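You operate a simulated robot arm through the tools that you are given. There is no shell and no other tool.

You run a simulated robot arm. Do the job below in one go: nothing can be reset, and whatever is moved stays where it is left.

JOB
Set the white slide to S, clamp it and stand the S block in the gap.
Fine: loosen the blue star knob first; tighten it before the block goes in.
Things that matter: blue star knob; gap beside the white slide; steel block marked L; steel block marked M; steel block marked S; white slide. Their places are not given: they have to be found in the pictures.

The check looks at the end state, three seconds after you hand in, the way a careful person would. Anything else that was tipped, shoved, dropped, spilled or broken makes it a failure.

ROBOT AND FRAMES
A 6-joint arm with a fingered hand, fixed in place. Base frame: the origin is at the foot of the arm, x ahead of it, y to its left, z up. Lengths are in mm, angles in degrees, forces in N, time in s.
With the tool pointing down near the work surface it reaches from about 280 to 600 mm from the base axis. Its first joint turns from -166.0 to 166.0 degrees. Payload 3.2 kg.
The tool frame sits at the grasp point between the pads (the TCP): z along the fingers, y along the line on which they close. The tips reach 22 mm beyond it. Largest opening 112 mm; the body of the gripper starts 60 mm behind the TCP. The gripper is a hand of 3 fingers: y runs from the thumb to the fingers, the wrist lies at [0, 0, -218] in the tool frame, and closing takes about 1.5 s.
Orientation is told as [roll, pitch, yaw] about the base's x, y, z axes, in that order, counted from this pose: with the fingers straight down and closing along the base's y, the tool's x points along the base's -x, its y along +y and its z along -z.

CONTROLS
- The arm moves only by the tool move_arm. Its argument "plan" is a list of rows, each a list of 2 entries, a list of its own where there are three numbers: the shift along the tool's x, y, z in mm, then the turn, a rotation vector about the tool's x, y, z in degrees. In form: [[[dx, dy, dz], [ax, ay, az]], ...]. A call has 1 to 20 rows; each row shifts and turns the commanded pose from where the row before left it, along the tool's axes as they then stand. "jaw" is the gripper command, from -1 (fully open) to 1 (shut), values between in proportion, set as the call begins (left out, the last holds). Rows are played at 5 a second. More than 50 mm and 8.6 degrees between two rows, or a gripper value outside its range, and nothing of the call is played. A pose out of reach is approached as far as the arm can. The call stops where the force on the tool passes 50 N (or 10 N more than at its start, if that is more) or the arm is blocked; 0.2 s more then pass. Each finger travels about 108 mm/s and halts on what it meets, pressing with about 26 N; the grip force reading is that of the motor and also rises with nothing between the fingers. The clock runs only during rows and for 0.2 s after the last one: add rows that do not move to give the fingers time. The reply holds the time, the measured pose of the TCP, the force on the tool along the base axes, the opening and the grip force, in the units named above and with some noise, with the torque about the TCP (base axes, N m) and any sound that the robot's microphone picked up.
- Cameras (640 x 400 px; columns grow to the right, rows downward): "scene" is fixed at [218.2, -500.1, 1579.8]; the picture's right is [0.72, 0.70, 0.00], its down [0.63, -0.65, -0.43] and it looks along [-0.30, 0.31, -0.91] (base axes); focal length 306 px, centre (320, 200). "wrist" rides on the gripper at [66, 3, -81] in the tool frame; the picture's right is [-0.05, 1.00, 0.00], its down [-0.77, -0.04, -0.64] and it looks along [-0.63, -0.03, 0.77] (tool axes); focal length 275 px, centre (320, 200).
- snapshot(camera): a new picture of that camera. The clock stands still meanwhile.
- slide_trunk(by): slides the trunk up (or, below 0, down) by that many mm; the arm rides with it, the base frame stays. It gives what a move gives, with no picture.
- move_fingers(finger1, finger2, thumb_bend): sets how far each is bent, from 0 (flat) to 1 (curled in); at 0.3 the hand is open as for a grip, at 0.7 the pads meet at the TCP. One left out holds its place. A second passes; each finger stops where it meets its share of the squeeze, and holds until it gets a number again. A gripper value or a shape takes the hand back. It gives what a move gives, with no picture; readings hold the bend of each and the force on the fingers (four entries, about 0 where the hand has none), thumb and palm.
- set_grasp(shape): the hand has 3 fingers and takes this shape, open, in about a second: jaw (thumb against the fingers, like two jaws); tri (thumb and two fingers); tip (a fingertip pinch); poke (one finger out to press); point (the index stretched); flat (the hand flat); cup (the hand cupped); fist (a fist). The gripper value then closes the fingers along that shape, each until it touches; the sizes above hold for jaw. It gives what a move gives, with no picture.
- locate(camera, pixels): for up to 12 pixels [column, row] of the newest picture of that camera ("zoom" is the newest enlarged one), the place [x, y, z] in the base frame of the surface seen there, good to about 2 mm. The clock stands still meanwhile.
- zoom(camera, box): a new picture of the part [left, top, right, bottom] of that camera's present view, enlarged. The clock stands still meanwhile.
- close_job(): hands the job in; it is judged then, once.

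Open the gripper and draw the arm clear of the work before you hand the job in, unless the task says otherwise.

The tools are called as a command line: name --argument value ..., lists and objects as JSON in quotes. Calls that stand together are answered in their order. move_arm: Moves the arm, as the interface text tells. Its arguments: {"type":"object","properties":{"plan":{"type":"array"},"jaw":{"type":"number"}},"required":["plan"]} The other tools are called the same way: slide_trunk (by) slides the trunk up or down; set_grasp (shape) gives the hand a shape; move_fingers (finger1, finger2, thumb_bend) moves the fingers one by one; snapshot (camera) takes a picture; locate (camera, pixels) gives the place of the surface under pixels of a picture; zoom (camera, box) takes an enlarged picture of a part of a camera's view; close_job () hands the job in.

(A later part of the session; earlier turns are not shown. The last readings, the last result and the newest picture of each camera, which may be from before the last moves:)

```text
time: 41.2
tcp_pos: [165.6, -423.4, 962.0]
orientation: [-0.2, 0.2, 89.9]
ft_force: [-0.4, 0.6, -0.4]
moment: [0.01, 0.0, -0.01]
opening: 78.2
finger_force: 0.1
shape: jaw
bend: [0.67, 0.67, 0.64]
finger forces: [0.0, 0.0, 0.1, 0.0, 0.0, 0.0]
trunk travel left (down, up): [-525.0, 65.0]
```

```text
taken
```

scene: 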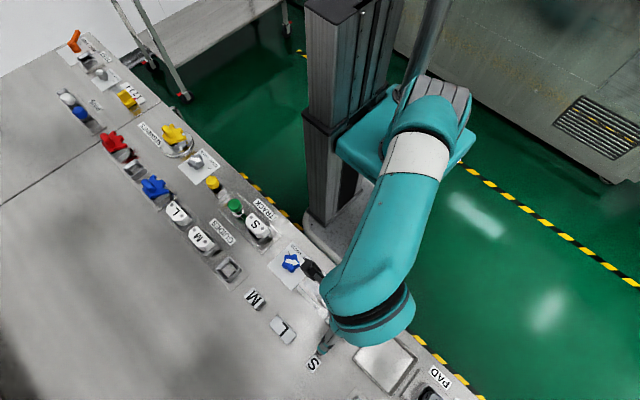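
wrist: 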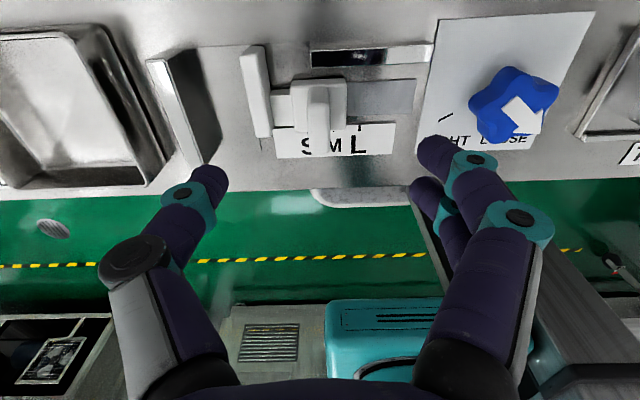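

The handle is centred under the hand at (320,100) with the fingers on either side in x. I descend to z≈911 with a 50 mm opening, tips just above the jaw top.

move_arm --plan '[[[1.5, 0, 0], [0, 0, 0]], [[0, 0, 17], [0, 0, 0]], [[0, 0, 17], [0, 0, 0]], [[0, 0, 17], [0, 0, 0]], [[0, 0, 0], [0, 0, 0]], [[0, 0, 0], [0, 0, 0]]]' --jaw 0.1

snapshot --camera "wrist"

```text
time: 42.6
tcp_pos: [165.5, -425.8, 911.8]
orientation: [-0.2, 0.2, 89.9]
ft_force: [0.4, 0.2, -0.8]
moment: [0.05, 0.01, 0.01]
opening: 51.0
finger_force: 0.0
shape: jaw
bend: [0.73, 0.73, 0.7]
finger forces: [0.0, 0.0, 0.0, 0.0, 0.0, 0.0]
trunk travel left (down, up): [-525.0, 65.0]
```

```text
taken
```

wrist: 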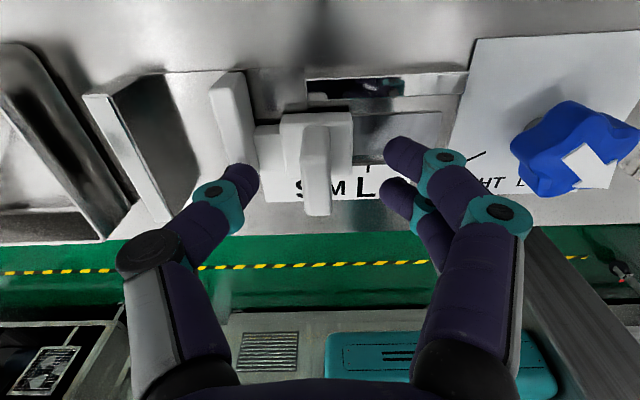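

Fingers flank the handle cleanly. I close on it.

move_arm --plan '[[[0, 0, 0], [0, 0, 0]], [[0, 0, 0], [0, 0, 0]], [[0, 0, 0], [0, 0, 0]], [[0, 0, 0], [0, 0, 0]], [[0, 0, 0], [0, 0, 0]]]' --jaw 1

snapshot --camera "wrist"

zoom --camera "scene" --box '[310, 275, 358, 305]'

```text
time: 43.8
tcp_pos: [165.4, -424.3, 912.3]
orientation: [-0.2, 0.2, 89.8]
ft_force: [0.2, 0.3, -4.1]
moment: [0.03, 0.01, 0.0]
opening: 6.5
finger_force: 25.8
shape: jaw
bend: [0.71, 0.71, 0.7]
finger forces: [11.4, 11.6, 0.1, 0.0, 22.8, 0.0]
trunk travel left (down, up): [-525.0, 65.0]
```

```text
taken
```

wrist: 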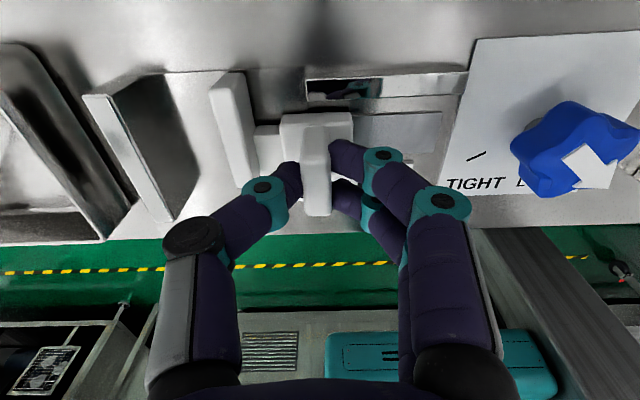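

```text
13.33 times, centred on (334, 290) of scene
```

zoom: 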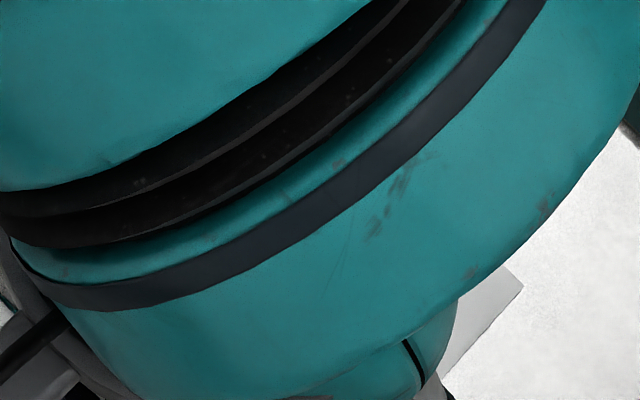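

Handle gripped evenly. I move it +9 mm in x (tool −y).

move_arm --plan '[[[0, -3, 0], [0, 0, 0]], [[0, -3, 0], [0, 0, 0]], [[0, -3, 0], [0, 0, 0]], [[0, 0, 0], [0, 0, 0]], [[0, 0, 0], [0, 0, 0]]]'

snapshot --camera "wrist"

```text
time: 45.0
tcp_pos: [174.9, -424.6, 913.0]
orientation: [-0.2, 0.2, 89.9]
ft_force: [-3.4, 2.6, -0.7]
moment: [0.01, 0.12, -0.02]
opening: 6.7
finger_force: 25.7
shape: jaw
bend: [0.71, 0.71, 0.7]
finger forces: [13.1, 13.3, 0.1, 0.0, 23.0, 0.0]
trunk travel left (down, up): [-525.0, 65.0]
```

```text
taken
```

wrist: 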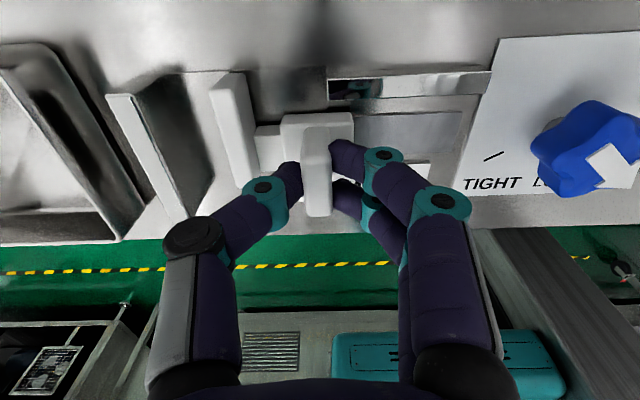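

The slide moved along freely. I open, rise and move back toward the knob to check the pointer.

move_arm --plan '[[[0, 0, 0], [0, 0, 0]], [[0, 0, 0], [0, 0, 0]], [[0, 0, 0], [0, 0, 0]], [[0, 0, -20], [0, 0, 0]], [[0, 0, -20], [0, 0, 0]], [[0, 0, -20], [0, 0, 0]], [[0, 28, 0], [0, 0, -7.6]], [[0, 30, 0], [0, 0, -7.6]], [[0, 30, 0], [0, 0, -7.6]], [[0, 30, 0], [0, 0, -7.6]], [[0, 0, 0], [0, 0, -7.6]], [[0, 0, 0], [0, 0, 0]]]' --jaw 0.1

zoom --camera "scene" --box '[315, 280, 347, 300]'

snapshot --camera "wrist"

```text
time: 47.6
tcp_pos: [59.4, -449.6, 970.5]
orientation: [0.0, 0.3, 128.0]
ft_force: [0.4, -0.5, 1.0]
moment: [0.0, 0.04, 0.01]
opening: 49.9
finger_force: 0.0
shape: jaw
bend: [0.73, 0.73, 0.7]
finger forces: [0.0, 0.0, 0.0, 0.1, 0.1, 0.0]
trunk travel left (down, up): [-525.0, 65.0]
```

```text
16.00 times, centred on (331, 290) of scene
```

zoom: 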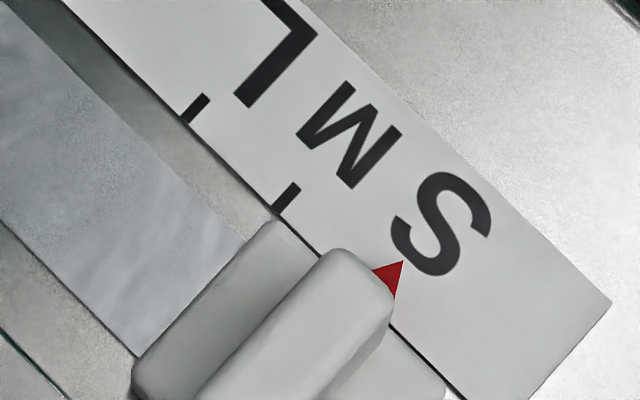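

```text
taken
```

wrist: 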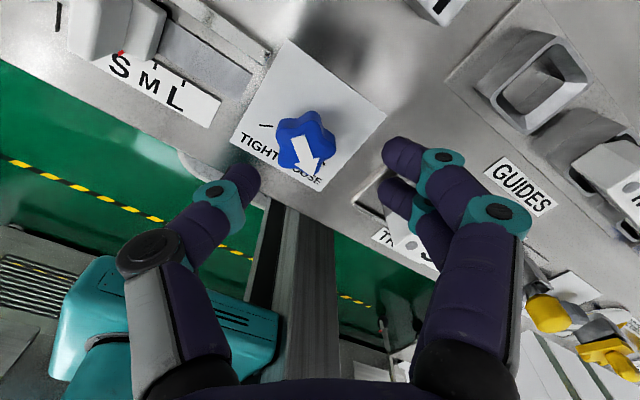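

The pointer tip (403,262) now lies on the S tick line through (380,288)/(403,266) — about 0.2 mm off. I double-check from the wrist view.

zoom --camera "wrist" --box '[80, 20, 200, 120]'

zoom --camera "wrist" --box '[230, 80, 380, 200]'

```text
4.00 times, centred on (140, 70) of wrist
```

zoom: 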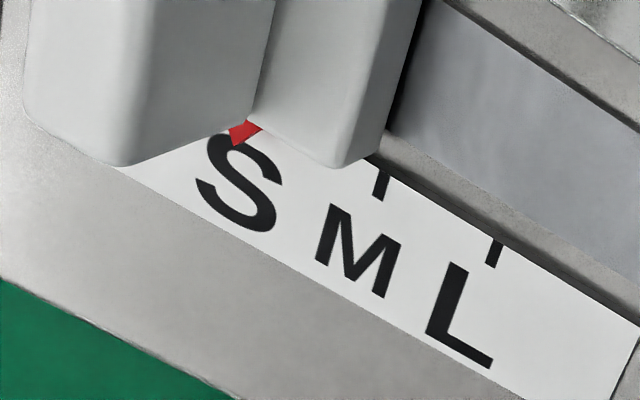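

```text
3.33 times, centred on (305, 140) of wrist
```

zoom: 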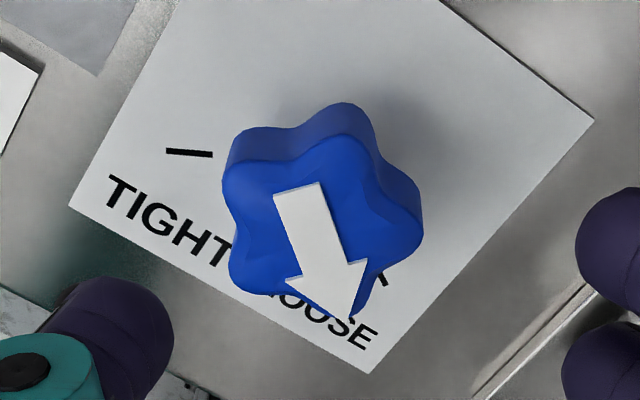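

Both check out: the pointer is on S. Now I return above the knob at yaw 128°, at the same spot where it was released, and descend open.

move_arm --plan '[[[-8, -4.8, 0], [0, 0, 0]], [[-8, -4.8, 0], [0, 0, 0]], [[0, 0, 0], [0, 0, 0]], [[0, 0, 20], [0, 0, 0]], [[0, 0, 20], [0, 0, 0]], [[0, 0, 20], [0, 0, 0]], [[0, 0, 19], [0, 0, 0]], [[0, 0, 0], [0, 0, 0]], [[0, 0, 0], [0, 0, 0]]]' --jaw -0.4

snapshot --camera "wrist"

```text
time: 49.6
tcp_pos: [58.6, -429.8, 893.7]
orientation: [0.0, 0.3, 127.9]
ft_force: [0.5, 0.0, -0.3]
moment: [0.01, 0.06, 0.0]
opening: 78.0
finger_force: 0.1
shape: jaw
bend: [0.67, 0.67, 0.64]
finger forces: [0.0, 0.0, 0.0, 0.1, 0.1, 0.0]
trunk travel left (down, up): [-525.0, 65.0]
```

```text
taken
```

wrist: 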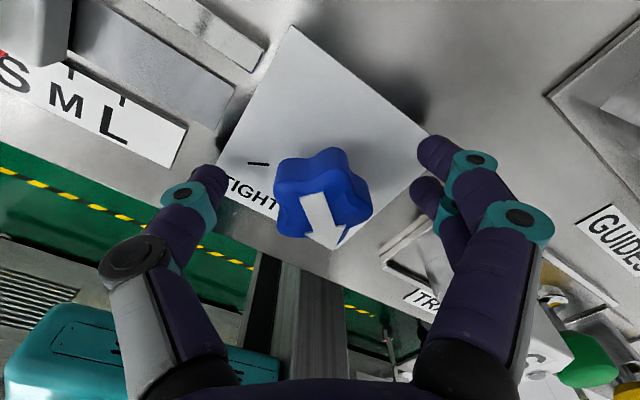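

The view matches the release pose (knob at ~(322,198)). I close on the knob.

move_arm --plan '[[[0, 0, 1.5], [0, 0, 0]], [[0, 0, 0], [0, 0, 0]], [[0, 0, 0], [0, 0, 0]], [[0, 0, 0], [0, 0, 0]], [[0, 0, 0], [0, 0, 0]], [[0, 0, 0], [0, 0, 0]], [[0, 0, 0], [0, 0, 0]]]' --jaw 1

snapshot --camera "wrist"

```text
time: 51.2
tcp_pos: [59.7, -430.4, 890.2]
orientation: [0.0, 0.3, 127.8]
ft_force: [2.9, -2.7, -0.2]
moment: [-0.04, -0.02, -0.03]
opening: 27.3
finger_force: 25.8
shape: jaw
bend: [0.73, 0.74, 0.7]
finger forces: [11.5, 12.2, 0.0, 0.1, 22.9, 0.0]
trunk travel left (down, up): [-525.0, 65.0]
```

```text
taken
```

wrist: 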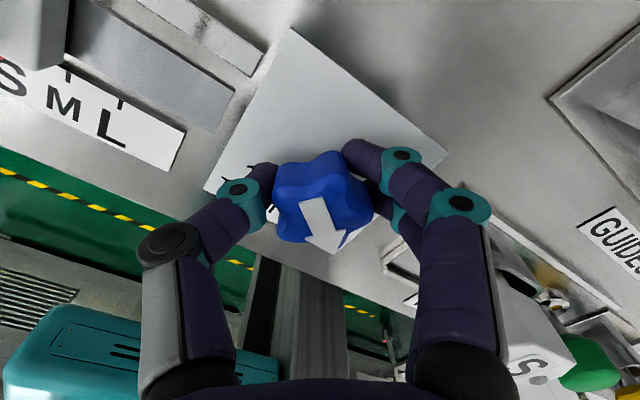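

Good grip again. I turn clockwise 40° about the knob axis and check the load.

move_arm --plan '[[[0, 0.5, 0], [0, 0, 5]], [[0, 0.5, 0], [0, 0, 5]], [[0, 0.5, 0], [0, 0, 5]], [[0, 0.5, 0], [0, 0, 5]], [[0, 0.5, 0], [0, 0, 5]], [[0, 0.5, 0], [0, 0, 5]], [[0, 0.5, 0], [0, 0, 5]], [[0, 0.5, 0], [0, 0, 5]], [[0, 0, 0], [0, 0, 0]]]'

```text
time: 53.2
tcp_pos: [54.7, -431.3, 890.4]
orientation: [-0.3, 0.1, 87.8]
ft_force: [2.5, -1.8, -1.8]
moment: [-0.03, 0.0, 0.01]
opening: 27.2
finger_force: 26.5
shape: jaw
bend: [0.73, 0.74, 0.7]
finger forces: [11.2, 12.8, 0.1, 0.1, 24.0, 0.0]
trunk travel left (down, up): [-525.0, 65.0]
```

Loads are tiny, so I continue clockwise another 50°.

move_arm --plan '[[[0, 0.5, 0], [0, 0, 5]], [[0, 0.5, 0], [0, 0, 5]], [[0, 0.5, 0], [0, 0, 5]], [[0, 0.5, 0], [0, 0, 5]], [[0, 0.5, 0], [0, 0, 5]], [[0, 0.5, 0], [0, 0, 5]], [[0, 0.5, 0], [0, 0, 5]], [[0, 0.5, 0], [0, 0, 5]], [[0, 0.5, 0], [0, 0, 5]], [[0, 0.5, 0], [0, 0, 5]], [[0, 0, 0], [0, 0, 0]]]'

snapshot --camera "wrist"

```text
time: 55.6
tcp_pos: [50.4, -430.0, 890.8]
orientation: [-0.4, -0.1, 37.8]
ft_force: [-1.4, 2.2, -3.0]
moment: [0.06, 0.03, 0.03]
opening: 26.6
finger_force: 25.7
shape: jaw
bend: [0.73, 0.73, 0.7]
finger forces: [11.7, 14.7, 0.0, 0.1, 21.5, 0.0]
trunk travel left (down, up): [-525.0, 65.0]
```

```text
taken
```

wrist: 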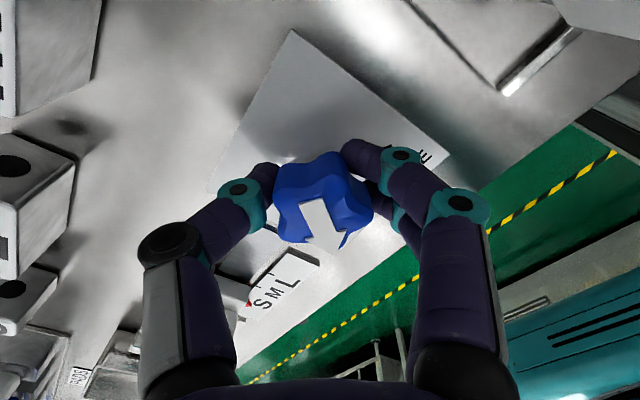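

Still smooth; I turn the remaining 20° and watch the torque for the tight stop.

move_arm --plan '[[[0, 0.5, 0], [0, 0, 5]], [[0, 0.5, 0], [0, 0, 5]], [[0, 0.5, 0], [0, 0, 5]], [[0, 0.5, 0], [0, 0, 5]], [[0, 0, 0], [0, 0, 0]]]'

snapshot --camera "wrist"

```text
time: 56.8
tcp_pos: [48.5, -426.9, 892.4]
orientation: [-0.3, -0.1, 17.9]
ft_force: [-5.0, 3.8, -2.1]
moment: [0.1, 0.07, 0.02]
opening: 26.5
finger_force: 26.4
shape: jaw
bend: [0.73, 0.73, 0.7]
finger forces: [13.8, 15.0, 0.0, 0.0, 21.3, 0.1]
trunk travel left (down, up): [-525.0, 65.0]
```

```text
taken
```

wrist: 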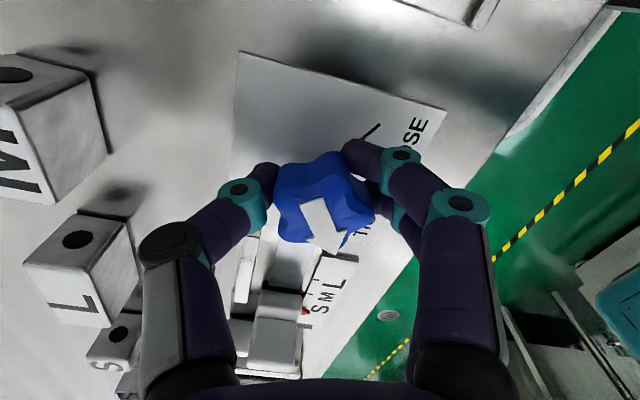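

The arrow looks nearly back at TIGHT and no stop torque yet; I turn another 8° to seat it.

move_arm --plan '[[[0, 0.2, 0], [0, 0, 2]], [[0, 0.2, 0], [0, 0, 2]], [[0, 0.2, 0], [0, 0, 2]], [[0, 0.2, 0], [0, 0, 2]], [[0, 0, 0], [0, 0, 0]]]'

```text
time: 58.0
tcp_pos: [47.9, -427.4, 891.3]
orientation: [-0.3, -0.3, 9.9]
ft_force: [-6.1, 3.0, -4.0]
moment: [0.08, 0.07, 0.35]
opening: 26.0
finger_force: 26.2
shape: jaw
bend: [0.73, 0.73, 0.7]
finger forces: [15.4, 13.8, 0.1, 0.0, 19.1, 0.0]
trunk travel left (down, up): [-525.0, 65.0]
```

Torque rose to 0.35 N·m, so the tight stop is reached. I release, rise, and inspect the knob and pointer.

move_arm --plan '[[[0, 0, 0], [0, 0, 0]], [[0, 0, 0], [0, 0, 0]], [[0, 0, 0], [0, 0, 0]], [[0, 0, 0], [0, 0, 0]], [[0, 0, -20], [0, 0, 0]], [[0, 0, -25], [0, 0, 0]], [[0, 0, -25], [0, 0, 0]], [[0, 0, -20], [0, 0, 0]], [[0, 0, 0], [0, 0, 0]]]' --jaw -0.4

snapshot --camera "wrist"

zoom --camera "wrist" --box '[240, 10, 400, 240]'

zoom --camera "scene" --box '[315, 280, 347, 300]'

```text
time: 60.0
tcp_pos: [47.9, -426.3, 983.2]
orientation: [-0.3, -0.1, 9.9]
ft_force: [0.0, -0.5, -0.3]
moment: [0.02, 0.03, -0.04]
opening: 78.1
finger_force: 0.0
shape: jaw
bend: [0.67, 0.67, 0.64]
finger forces: [0.1, 0.0, 0.1, 0.0, 0.1, 0.1]
trunk travel left (down, up): [-525.0, 65.0]
```

```text
taken
```

wrist: 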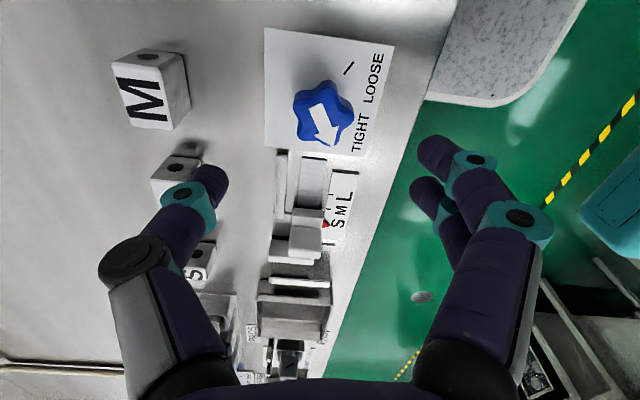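

```text
1.74 times, centred on (320, 125) of wrist
```

zoom: 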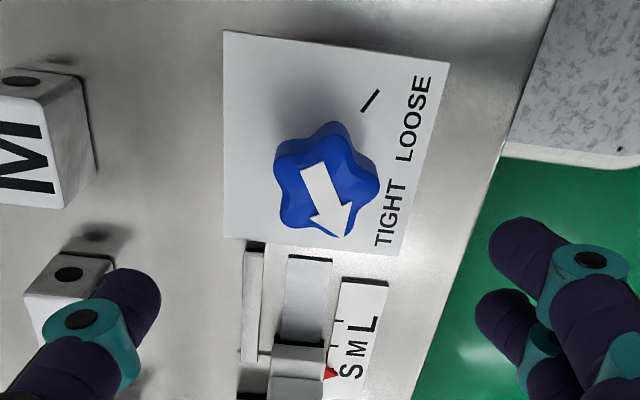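

```text
16.00 times, centred on (331, 290) of scene
```

zoom: 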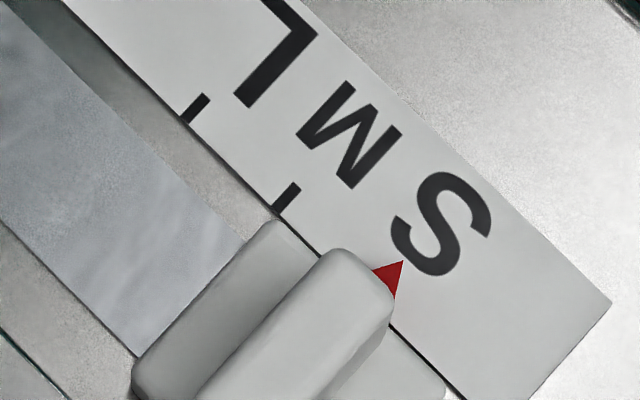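

The slide stayed at S. I check the arrow against the TIGHT mark more closely.

zoom --camera "wrist" --box '[280, 65, 370, 165]'

locate --camera "wrist" --pixels '[[317, 107], [328, 144], [325, 120], [311, 112], [335, 149]]'

```text
4.00 times, centred on (325, 115) of wrist
```

zoom: 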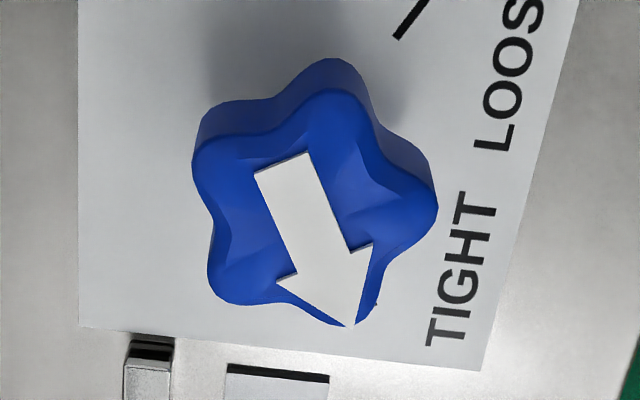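

```text
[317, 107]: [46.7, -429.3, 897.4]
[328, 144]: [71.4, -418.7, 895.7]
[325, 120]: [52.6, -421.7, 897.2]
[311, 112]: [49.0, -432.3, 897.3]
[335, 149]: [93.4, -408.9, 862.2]
```

Locating arrow tail and tip.

locate --camera "zoom" --pixels '[[283, 166], [348, 315], [260, 175], [305, 156], [320, 240], [408, 25], [395, 38], [375, 305]]'

zoom --camera "scene" --box '[270, 245, 314, 280]'

```text
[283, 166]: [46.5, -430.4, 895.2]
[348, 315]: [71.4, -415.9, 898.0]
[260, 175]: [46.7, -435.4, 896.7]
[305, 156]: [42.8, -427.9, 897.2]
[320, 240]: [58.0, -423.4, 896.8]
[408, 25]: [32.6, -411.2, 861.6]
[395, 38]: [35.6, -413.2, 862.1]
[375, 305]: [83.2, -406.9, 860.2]
```

```text
11.43 times, centred on (292, 262) of scene
```

zoom: 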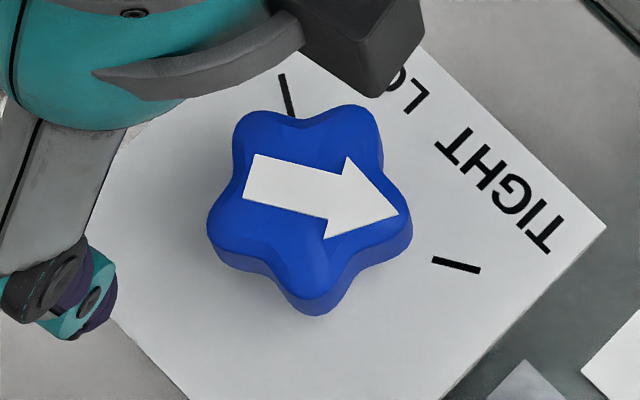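

The arrow rests at TIGHT (arrow 13° vs mark 11° in the picture). Next the S block: I check how wide the two fingers are by trying the 'tip' shape here in free air.

set_grasp --shape "tip"

snapshot --camera "wrist"

zoom --camera "scene" --box '[315, 295, 365, 340]'

locate --camera "zoom" --pixels '[[320, 200], [300, 180], [340, 220], [320, 190], [260, 270], [390, 130]]'

```text
time: 60.9
tcp_pos: [48.8, -426.3, 982.5]
orientation: [-0.2, -0.2, 9.9]
ft_force: [0.6, -0.2, 0.3]
moment: [0.0, -0.02, -0.02]
opening: 111.8
finger_force: 0.0
shape: tip
bend: [0.3, 0.3, 0.3]
finger forces: [0.0, 0.1, 0.1, 0.0, 0.0, 0.1]
trunk travel left (down, up): [-525.0, 65.0]
```

```text
taken
```

wrist: 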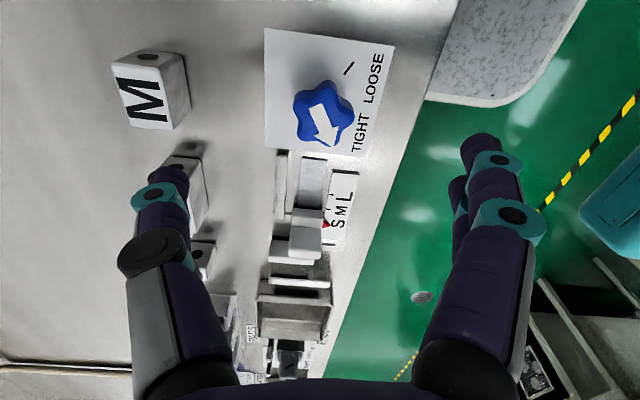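

```text
8.89 times, centred on (340, 318) of scene
```

zoom: 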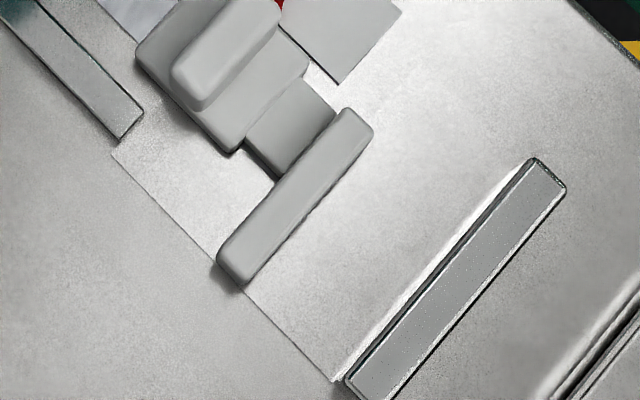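

```text
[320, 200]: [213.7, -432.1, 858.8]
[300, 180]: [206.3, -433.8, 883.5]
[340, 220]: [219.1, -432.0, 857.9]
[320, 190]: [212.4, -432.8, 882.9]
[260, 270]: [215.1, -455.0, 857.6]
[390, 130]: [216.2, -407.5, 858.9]
```

Jaw face is now x≈213, wall ≈245: gap ≈32 mm for the 22 mm-wide S block. Two fingers side by side are wider than the gap, so I want them at the open −y end with the single thumb inside the gap, i.e. yaw 180°. I return to jaw shape and test that yaw here at height.

set_grasp --shape "jaw"

move_arm --plan '[[[0, 0, 0], [0, 0, -8]], [[0, 0, 0], [0, 0, -8]], [[0, 0, 0], [0, 0, -8]], [[0, 0, 0], [0, 0, -8]], [[0, 0, 0], [0, 0, -8]], [[0, 0, 0], [0, 0, -8]], [[0, 0, 0], [0, 0, -8]], [[0, 0, 0], [0, 0, -8]], [[0, 0, 0], [0, 0, -8]], [[0, 0, 0], [0, 0, -8]], [[0, 0, 0], [0, 0, -8]], [[0, 0, 0], [0, 0, -8]], [[0, 0, 0], [0, 0, -8]], [[0, 0, 0], [0, 0, -8]], [[0, 0, 0], [0, 0, -8]], [[0, 0, 0], [0, 0, 0]]]'

move_arm --plan '[[[0, 0, 0], [0, 0, -8]], [[0, 0, 0], [0, 0, -8]], [[0, 0, 0], [0, 0, 0]]]'

```text
time: 61.8
tcp_pos: [48.0, -427.8, 983.7]
orientation: [-0.3, -0.2, 9.8]
ft_force: [0.2, 0.1, 0.6]
moment: [0.02, 0.02, -0.05]
opening: 111.7
finger_force: 0.1
shape: jaw
bend: [0.3, 0.3, 0.3]
finger forces: [0.0, 0.1, 0.0, 0.0, 0.1, 0.0]
trunk travel left (down, up): [-525.0, 65.0]
```

```text
time: 65.2
tcp_pos: [47.8, -426.6, 980.6]
orientation: [0.0, 0.3, 129.9]
ft_force: [-0.2, 0.3, -0.7]
moment: [-0.03, 0.0, 0.03]
opening: 112.0
finger_force: 0.2
shape: jaw
bend: [0.3, 0.3, 0.3]
finger forces: [0.0, 0.0, 0.0, 0.0, 0.1, 0.0]
trunk travel left (down, up): [-525.0, 65.0]
```

```text
time: 66.0
tcp_pos: [48.2, -426.3, 981.2]
orientation: [0.1, 0.3, 146.1]
ft_force: [0.0, -0.3, -0.6]
moment: [-0.01, 0.01, 0.01]
opening: 111.7
finger_force: 0.1
shape: jaw
bend: [0.3, 0.3, 0.3]
finger forces: [0.0, 0.1, 0.0, 0.0, 0.0, 0.0]
trunk travel left (down, up): [-525.0, 65.0]
```

Yaw 146° reached with no drift. I continue in small steps toward 180°.

move_arm --plan '[[[0, 0, 0], [0, 0, -8]], [[0, 0, 0], [0, 0, -8]], [[0, 0, 0], [0, 0, 0]]]'

move_arm --plan '[[[0, 0, 0], [0, 0, -8]], [[0, 0, 0], [0, 0, -8]], [[0, 0, 0], [0, 0, -2]], [[0, 0, 0], [0, 0, 0]]]'

```text
time: 66.8
tcp_pos: [49.1, -427.4, 981.3]
orientation: [0.0, 0.2, 162.0]
ft_force: [-0.4, 0.3, 0.1]
moment: [-0.03, -0.04, -0.02]
opening: 112.0
finger_force: 0.0
shape: jaw
bend: [0.3, 0.3, 0.3]
finger forces: [0.1, 0.0, 0.1, 0.1, 0.0, 0.0]
trunk travel left (down, up): [-525.0, 65.0]
```

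```text
time: 67.8
tcp_pos: [49.8, -426.4, 980.8]
orientation: [0.2, 0.2, 180.0]
ft_force: [0.6, 0.4, -1.2]
moment: [-0.02, 0.01, -0.01]
opening: 111.8
finger_force: 0.0
shape: jaw
bend: [0.3, 0.3, 0.3]
finger forces: [0.0, 0.0, 0.1, 0.0, 0.0, 0.1]
trunk travel left (down, up): [-525.0, 65.0]
```

Yaw 180° is fine here. I lower to z≈945 and travel toward the S block in steps.

move_arm --plan '[[[0, 0, 18], [0, 0, 0]], [[0, 0, 18], [0, 0, 0]], [[30.6, 18.2, 0], [0, 0, 0]], [[30.6, 18.2, 0], [0, 0, 0]], [[30.6, 18.2, 0], [0, 0, 0]], [[0, 0, 0], [0, 0, 0]]]'

move_arm --plan '[[[30.6, 18.2, 0], [0, 0, 0]], [[30.6, 18.2, 0], [0, 0, 0]], [[0, 0, 0], [0, 0, 0]]]'

snapshot --camera "wrist"

```text
time: 69.2
tcp_pos: [140.3, -480.4, 946.0]
orientation: [0.2, 0.2, 180.0]
ft_force: [0.4, -1.1, 0.0]
moment: [0.0, -0.04, 0.02]
opening: 111.9
finger_force: 0.1
shape: jaw
bend: [0.3, 0.3, 0.3]
finger forces: [0.0, 0.0, 0.1, 0.0, 0.2, 0.0]
trunk travel left (down, up): [-525.0, 65.0]
```

```text
time: 70.0
tcp_pos: [203.4, -516.1, 946.7]
orientation: [0.2, 0.1, 179.9]
ft_force: [0.1, -0.5, -0.5]
moment: [0.01, 0.02, 0.0]
opening: 111.9
finger_force: 0.1
shape: jaw
bend: [0.3, 0.3, 0.3]
finger forces: [0.1, 0.1, 0.1, 0.0, 0.0, 0.0]
trunk travel left (down, up): [-525.0, 65.0]
```

```text
taken
```

wrist: 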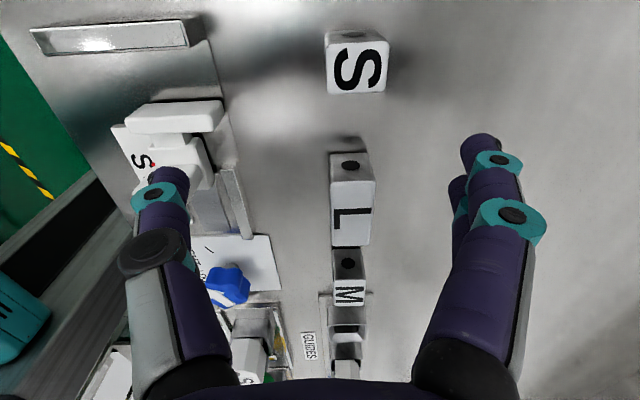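

Good view of S at (357,62), L and M beyond. I locate the S block's edges.

zoom --camera "wrist" --box '[300, 10, 420, 110]'

locate --camera "zoom" --pixels '[[320, 200], [215, 150], [395, 120], [390, 290], [232, 295], [225, 230], [395, 210], [300, 80], [310, 140]]'

```text
4.00 times, centred on (360, 60) of wrist
```

zoom: 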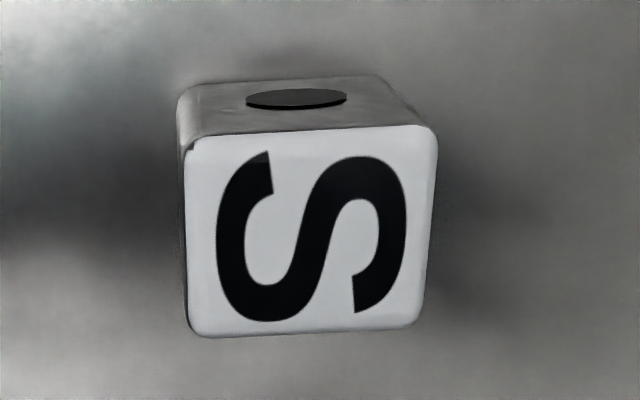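

```text
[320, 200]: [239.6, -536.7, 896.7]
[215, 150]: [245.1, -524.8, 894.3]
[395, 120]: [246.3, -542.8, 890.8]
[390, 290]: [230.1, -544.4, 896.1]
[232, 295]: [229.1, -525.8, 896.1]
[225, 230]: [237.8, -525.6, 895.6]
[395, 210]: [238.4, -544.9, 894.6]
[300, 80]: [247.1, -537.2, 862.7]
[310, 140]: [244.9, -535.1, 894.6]
```

S block centre ≈(234.5,-535.5), ~21×27 mm, top ≈894. I also locate points on my own fingers and thumb to learn their width.

locate --camera "wrist" --pixels '[[478, 140], [465, 150], [485, 150], [458, 182], [452, 195], [457, 210], [500, 190], [510, 215], [165, 172], [150, 175], [180, 178], [160, 195]]'

```text
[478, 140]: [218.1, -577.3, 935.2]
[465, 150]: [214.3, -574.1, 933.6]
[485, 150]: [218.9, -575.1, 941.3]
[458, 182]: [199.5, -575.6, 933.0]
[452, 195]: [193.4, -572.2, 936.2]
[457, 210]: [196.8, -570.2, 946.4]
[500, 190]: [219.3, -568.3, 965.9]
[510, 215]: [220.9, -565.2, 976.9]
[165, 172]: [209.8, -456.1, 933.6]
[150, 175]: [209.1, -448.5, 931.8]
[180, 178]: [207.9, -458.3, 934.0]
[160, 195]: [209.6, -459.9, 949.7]
```

The hand's grip plane is ≈3.5 mm toward −x of the tool axis and the two fingers span ≈38 mm; the thumb (≈18 mm) fits in the gap. I move over the S block (TCP x≈238), narrow the opening to ~70 mm and go down to z≈915.

move_arm --plan '[[[17.3, 9.7, 0], [0, 0, 0]], [[17.3, 9.7, 0], [0, 0, 0]], [[0, 0, 0], [0, 0, 0]], [[0, 0, 16], [0, 0, 0]], [[0, 0, 15], [0, 0, 0]], [[0, 0, 0], [0, 0, 0]], [[0, 0, 0], [0, 0, 0]]]' --jaw -0.25

snapshot --camera "wrist"

```text
time: 71.6
tcp_pos: [230.6, -522.5, 912.6]
orientation: [0.2, 0.1, 179.9]
ft_force: [-0.9, -0.3, 0.5]
moment: [0.01, -0.03, -0.02]
opening: 70.5
finger_force: 0.0
shape: jaw
bend: [0.71, 0.71, 0.69]
finger forces: [0.0, 0.0, 0.0, 0.0, 0.0, 0.1]
out of reach, approached as far as the arm can: row 2
trunk travel left (down, up): [-525.0, 65.0]
```

```text
taken
```

wrist: 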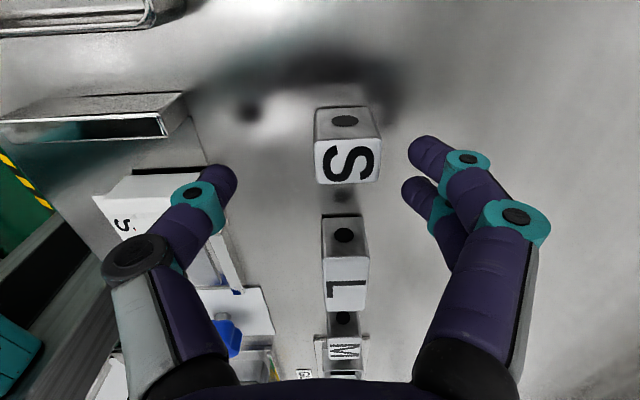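

Reach ran short at the higher z; the hand is at (230.6,-522.5,912.6). At this lower height I try the remaining shift (7.4, −13).

move_arm --plan '[[[3.7, 6.5, 0], [0, 0, 0]], [[3.7, 6.5, 0], [0, 0, 0]], [[0, 0, 0], [0, 0, 0]], [[0, 0, 0], [0, 0, 0]]]'

snapshot --camera "wrist"

```text
time: 72.6
tcp_pos: [233.5, -527.0, 912.2]
orientation: [0.2, 0.2, 179.9]
ft_force: [0.7, 0.8, 0.3]
moment: [0.0, -0.03, -0.03]
opening: 70.4
finger_force: 0.0
shape: jaw
bend: [0.71, 0.71, 0.69]
finger forces: [0.1, 0.0, 0.1, 0.1, 0.0, 0.0]
out of reach, approached as far as the arm can: row 2
trunk travel left (down, up): [-525.0, 65.0]
```

```text
taken
```

wrist: 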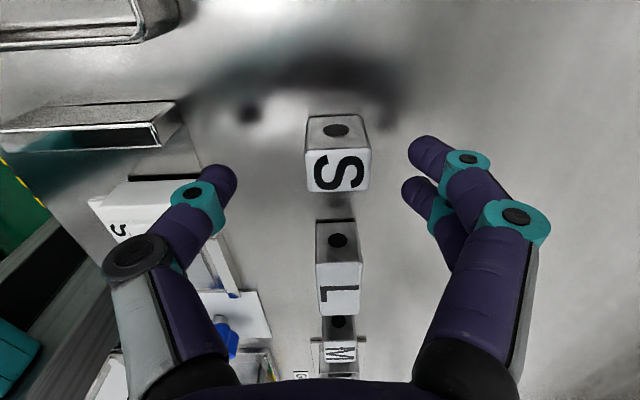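

Reach is at its limit (r≈576). Descending a bit gains some, so I go down to z≈890 beside the block (fingers clear on both sides) and try again outward.

move_arm --plan '[[[0, 0, 11], [0, 0, 0]], [[0, 0, 11], [0, 0, 0]], [[0, 3, 0], [0, 0, 0]], [[0, 3, 0], [0, 0, 0]], [[0, 2.5, 0], [0, 0, 0]], [[0, 0, 0], [0, 0, 0]]]'

snapshot --camera "wrist"

```text
time: 74.0
tcp_pos: [233.0, -531.2, 889.6]
orientation: [0.4, 0.2, 179.8]
ft_force: [-0.2, 0.8, 0.0]
moment: [-0.02, 0.0, 0.01]
opening: 70.3
finger_force: 0.0
shape: jaw
bend: [0.71, 0.71, 0.69]
finger forces: [0.0, 0.0, 0.0, 0.0, 0.0, 0.0]
out of reach, approached as far as the arm can: row 5
trunk travel left (down, up): [-525.0, 65.0]
```

```text
taken
```

wrist: 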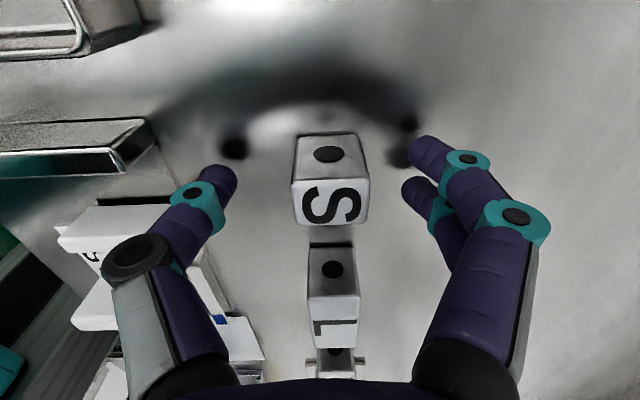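

Only ~4 mm short in y and 5 mm in x. I tilt the hand by ≈2° so the wrist stays within reach while the fingertips move to the block's centre line.

move_arm --plan '[[[0, 0, 0], [-1.6, 2.2, 0]], [[2.5, 2.2, 0], [0, 0, 0]], [[2.5, 2.1, 0], [0, 0, 0]], [[0, 0, 0], [0, 0, 0]], [[0, 0, 0], [0, 0, 0]]]'

snapshot --camera "wrist"

```text
time: 75.2
tcp_pos: [238.4, -535.5, 890.6]
orientation: [1.8, 2.4, 180.0]
ft_force: [0.7, -0.4, -0.3]
moment: [-0.02, 0.01, -0.01]
opening: 70.4
finger_force: 0.0
shape: jaw
bend: [0.71, 0.71, 0.69]
finger forces: [0.0, 0.0, 0.0, 0.0, 0.0, 0.1]
trunk travel left (down, up): [-525.0, 65.0]
```

```text
taken
```

wrist: 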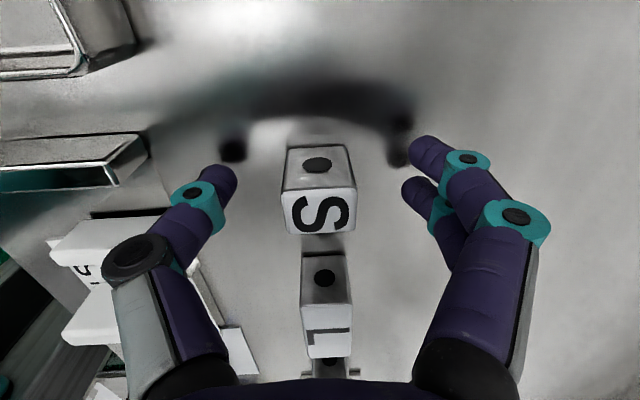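

Block now centred between thumb and fingers (S at (320,212)). I close to ~34 mm first, then squeeze.

move_arm --plan '[[[0, 0, 0], [0, 0, 0]], [[0, 0, 0], [0, 0, 0]], [[0, 0, 0], [0, 0, 0]]]' --jaw 0.4

move_arm --plan '[[[0, 0, 0], [0, 0, 0]], [[0, 0, 0], [0, 0, 0]], [[0, 0, 0], [0, 0, 0]], [[0, 0, 0], [0, 0, 0]]]' --jaw 1

snapshot --camera "wrist"

```text
time: 76.0
tcp_pos: [238.4, -534.0, 890.2]
orientation: [1.7, 2.4, 179.9]
ft_force: [0.3, 0.1, 0.2]
moment: [0.0, 0.01, -0.01]
opening: 34.3
finger_force: 0.1
shape: jaw
bend: [0.73, 0.73, 0.7]
finger forces: [0.1, 0.0, 0.1, 0.1, 0.0, 0.0]
trunk travel left (down, up): [-525.0, 65.0]
```

```text
time: 77.0
tcp_pos: [238.1, -534.2, 890.9]
orientation: [1.8, 2.4, 179.9]
ft_force: [-0.1, 0.7, 0.8]
moment: [-0.03, 0.05, 0.0]
opening: 18.0
finger_force: 26.6
shape: jaw
bend: [0.74, 0.72, 0.7]
finger forces: [8.9, 16.3, 0.1, 0.0, 23.2, 0.0]
trunk travel left (down, up): [-525.0, 65.0]
```

```text
taken
```

wrist: 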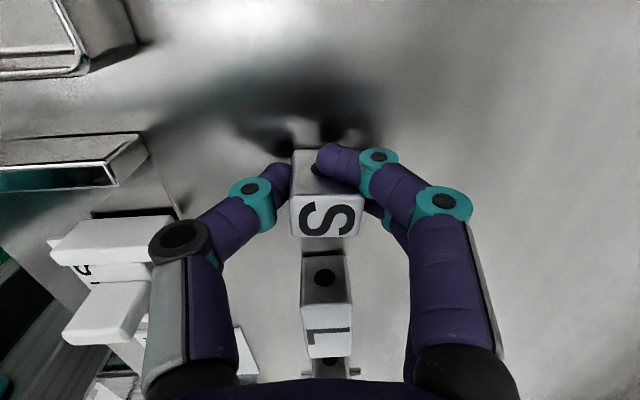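

The two fingers straddle the block's edges (opening reads 18 for a 27 mm block), so this grip would not fit well at the gap. I release and lift straight up with the trunk to try a better finger arrangement.

move_arm --plan '[[[0, 0, 0], [0, 0, 0]], [[0, 0, 0], [0, 0, 0]], [[0, 0, 0], [0, 0, 0]], [[0, 0, 0], [0, 0, 0]]]' --jaw -0.25

slide_trunk --by 60

snapshot --camera "wrist"

```text
time: 78.0
tcp_pos: [238.0, -535.2, 890.2]
orientation: [1.8, 2.3, 179.9]
ft_force: [0.7, 1.2, 0.8]
moment: [0.02, 0.03, -0.02]
opening: 69.9
finger_force: 0.1
shape: jaw
bend: [0.71, 0.71, 0.69]
finger forces: [0.0, 0.1, 0.1, 0.1, 0.0, 0.0]
trunk travel left (down, up): [-525.0, 65.0]
```

```text
time: 79.0
tcp_pos: [238.9, -535.0, 950.6]
orientation: [1.8, 2.4, 179.9]
ft_force: [0.2, -0.7, -0.1]
moment: [0.02, 0.03, -0.02]
opening: 69.9
finger_force: 0.1
shape: jaw
bend: [0.71, 0.71, 0.69]
finger forces: [0.0, 0.0, 0.1, 0.0, 0.0, 0.0]
trunk travel left (down, up): [-585.0, 5.0]
```

```text
taken
```

wrist: 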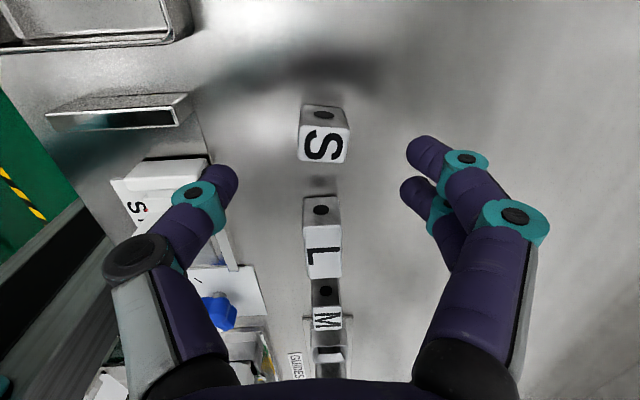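

The block stands with a slight yaw. Now I try the tip pinch in free air and close it to see the geometry.

set_grasp --shape "tip"

move_arm --plan '[[[0, 0, 0], [0, 0, 0]], [[0, 0, 0], [0, 0, 0]], [[0, 0, 0], [0, 0, 0]], [[0, 0, 0], [0, 0, 0]], [[0, 0, 0], [0, 0, 0]]]' --jaw 0.4

snapshot --camera "wrist"

```text
time: 79.9
tcp_pos: [237.6, -535.2, 951.2]
orientation: [1.8, 2.4, 179.9]
ft_force: [-0.6, 0.5, -0.3]
moment: [-0.01, 0.02, 0.02]
opening: 111.8
finger_force: 0.1
shape: tip
bend: [0.3, 0.3, 0.3]
finger forces: [0.0, 0.0, 0.0, 0.0, 0.0, 0.0]
trunk travel left (down, up): [-585.0, 5.0]
```

```text
time: 81.1
tcp_pos: [239.4, -534.7, 949.7]
orientation: [1.8, 2.5, 179.9]
ft_force: [0.9, 0.3, -0.2]
moment: [0.0, 0.03, 0.0]
opening: 34.2
finger_force: 0.1
shape: tip
bend: [0.73, 0.73, 0.7]
finger forces: [0.0, 0.0, 0.0, 0.0, 0.0, 0.0]
trunk travel left (down, up): [-585.0, 5.0]
```

```text
taken
```

wrist: 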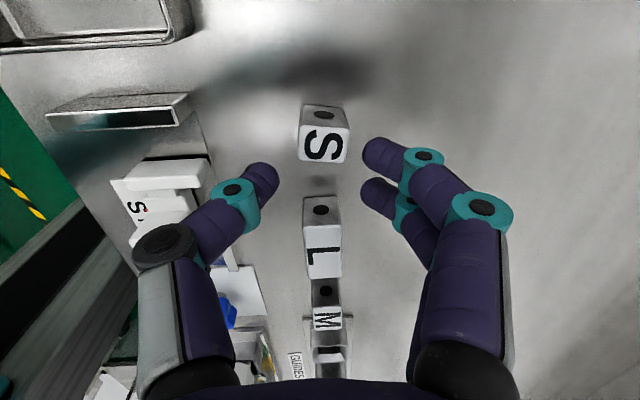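

Tip closes both fingers the same way. I locate the near finger, far finger and thumb here to fix their lateral offsets.

locate --camera "wrist" --pixels '[[370, 150], [385, 155], [400, 165], [368, 190], [380, 200], [395, 215], [268, 172], [255, 180], [270, 190], [440, 190], [415, 230], [225, 210]]'

```text
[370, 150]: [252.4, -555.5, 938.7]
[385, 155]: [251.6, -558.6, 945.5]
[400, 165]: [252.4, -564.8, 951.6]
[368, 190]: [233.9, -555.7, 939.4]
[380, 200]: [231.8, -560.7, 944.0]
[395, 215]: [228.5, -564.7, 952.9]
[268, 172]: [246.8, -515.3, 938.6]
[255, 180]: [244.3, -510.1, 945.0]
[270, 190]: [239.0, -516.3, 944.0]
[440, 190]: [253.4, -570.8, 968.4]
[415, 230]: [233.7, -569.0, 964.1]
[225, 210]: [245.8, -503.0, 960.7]
```

The fingers are ≈14 mm wide with centres ≈+7 and −11.5 (tool x), the thumb ≈+1; so the hand should sit ~2 mm further −x to put both fingers on the block's face. I reopen and re-measure the block.

set_grasp --shape "jaw"

zoom --camera "wrist" --box '[270, 80, 390, 180]'

locate --camera "zoom" --pixels '[[320, 240], [285, 180], [430, 200], [400, 310], [270, 300], [250, 120]]'

```text
time: 82.0
tcp_pos: [238.1, -535.4, 950.9]
orientation: [1.8, 2.4, 179.9]
ft_force: [-1.6, -0.9, -0.1]
moment: [0.0, -0.01, 0.04]
opening: 112.2
finger_force: 0.1
shape: jaw
bend: [0.3, 0.3, 0.3]
finger forces: [0.0, 0.0, 0.1, 0.1, 0.1, 0.0]
trunk travel left (down, up): [-585.0, 5.0]
```

```text
4.00 times, centred on (330, 130) of wrist
```

zoom: 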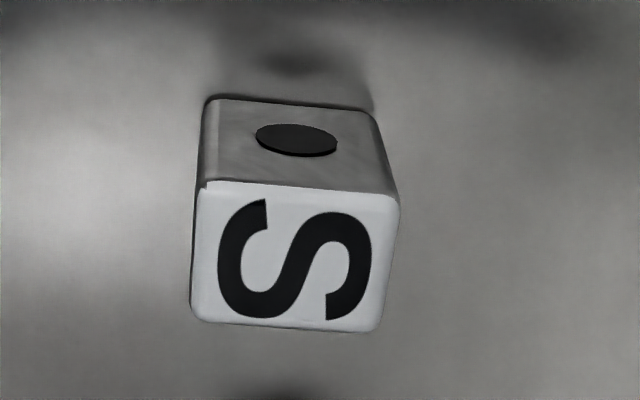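

```text
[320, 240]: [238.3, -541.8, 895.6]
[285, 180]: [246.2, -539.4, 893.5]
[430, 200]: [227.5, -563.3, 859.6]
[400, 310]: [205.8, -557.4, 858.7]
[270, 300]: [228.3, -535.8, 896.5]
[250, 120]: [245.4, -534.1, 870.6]
```

The block seems to have moved a little in −y; I locate its four top corners.

locate --camera "zoom" --pixels '[[203, 195], [392, 205], [376, 320], [197, 310], [295, 255], [200, 250], [388, 260], [290, 195], [290, 318]]'

zoom --camera "scene" --box '[290, 340, 340, 385]'

```text
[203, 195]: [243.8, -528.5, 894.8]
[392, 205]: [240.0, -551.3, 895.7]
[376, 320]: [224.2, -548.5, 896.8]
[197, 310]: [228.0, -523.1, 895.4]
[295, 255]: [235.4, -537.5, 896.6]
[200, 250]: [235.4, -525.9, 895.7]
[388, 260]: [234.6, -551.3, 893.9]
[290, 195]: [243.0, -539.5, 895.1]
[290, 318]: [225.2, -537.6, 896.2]
```

```text
8.89 times, centred on (315, 362) of scene
```

zoom: 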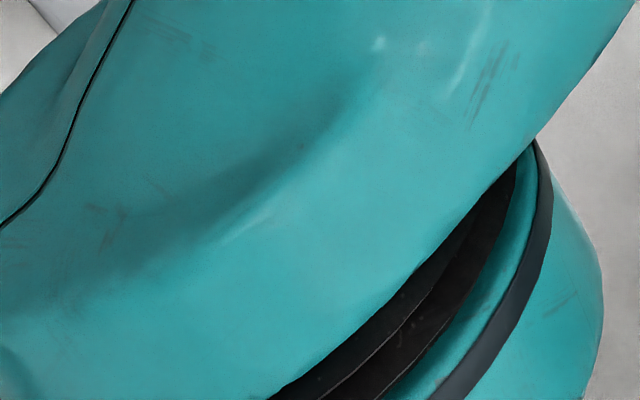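

The block is now centred ≈(234,-538) and yawed ≈ −9°. I turn the hand to yaw 172°, centre it on the block (TCP ≈(236,-538)) with a 70 mm opening.

move_arm --plan '[[[0, 0, 0], [0, 0, 8]], [[0, 0, 0], [-0.7, 0, 0]], [[-1.6, 2.8, 0], [0, 0, 0]], [[0, 0, 0], [0, 0, 0]], [[0, 0, 0], [0, 0, 0]], [[0, 0, 0], [0, 0, 0]]]' --jaw -0.25

slide_trunk --by -35

snapshot --camera "wrist"

```text
time: 83.4
tcp_pos: [235.4, -537.3, 950.4]
orientation: [2.2, 2.7, 172.0]
ft_force: [-0.3, 0.1, -0.1]
moment: [0.01, 0.0, 0.02]
opening: 70.1
finger_force: 0.1
shape: jaw
bend: [0.71, 0.71, 0.69]
finger forces: [0.0, 0.0, 0.1, 0.0, 0.0, 0.1]
trunk travel left (down, up): [-585.0, 5.0]
```

```text
time: 84.2
tcp_pos: [237.0, -537.2, 914.7]
orientation: [2.2, 2.6, 171.9]
ft_force: [-0.3, -0.3, -0.4]
moment: [-0.02, 0.04, 0.02]
opening: 70.4
finger_force: 0.0
shape: jaw
bend: [0.71, 0.71, 0.69]
finger forces: [0.0, 0.0, 0.1, 0.1, 0.0, 0.0]
trunk travel left (down, up): [-550.0, 40.0]
```

```text
taken
```

wrist: 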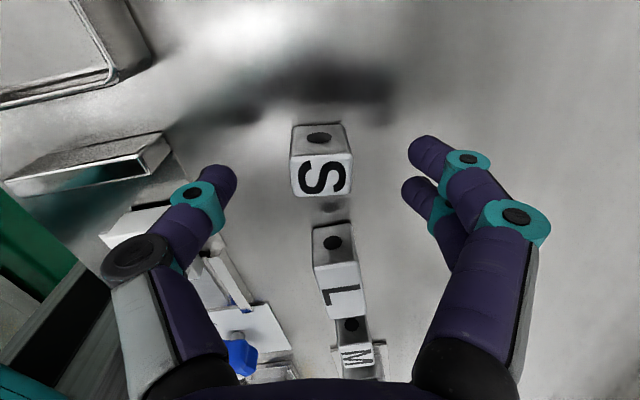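

The block is square to the hand. I lower another 25 mm by the trunk, then look.

slide_trunk --by -25

zoom --camera "wrist" --box '[220, 100, 440, 260]'

locate --camera "zoom" --pixels '[[305, 250], [240, 230], [375, 230], [300, 210], [305, 290]]'

```text
time: 84.9
tcp_pos: [236.0, -537.2, 890.6]
orientation: [2.2, 2.5, 171.9]
ft_force: [0.2, -0.3, 0.0]
moment: [0.0, -0.01, 0.01]
opening: 70.5
finger_force: 0.1
shape: jaw
bend: [0.71, 0.71, 0.69]
finger forces: [0.0, 0.0, 0.0, 0.0, 0.0, 0.1]
trunk travel left (down, up): [-525.0, 65.0]
```

```text
2.50 times, centred on (330, 180) of wrist
```

zoom: 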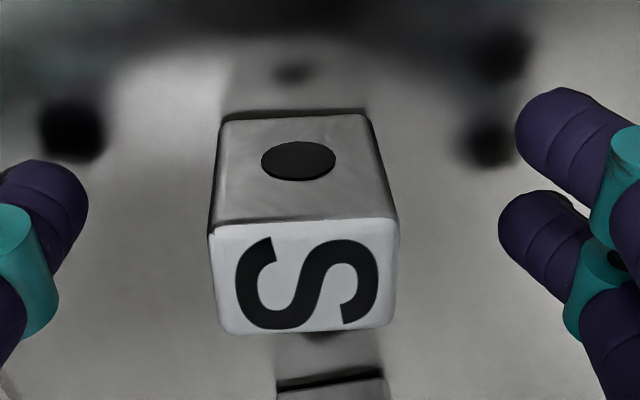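

```text
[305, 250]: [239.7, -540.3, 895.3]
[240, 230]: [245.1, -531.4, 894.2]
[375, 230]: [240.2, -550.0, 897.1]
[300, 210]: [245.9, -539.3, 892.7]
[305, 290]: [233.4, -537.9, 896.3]
```

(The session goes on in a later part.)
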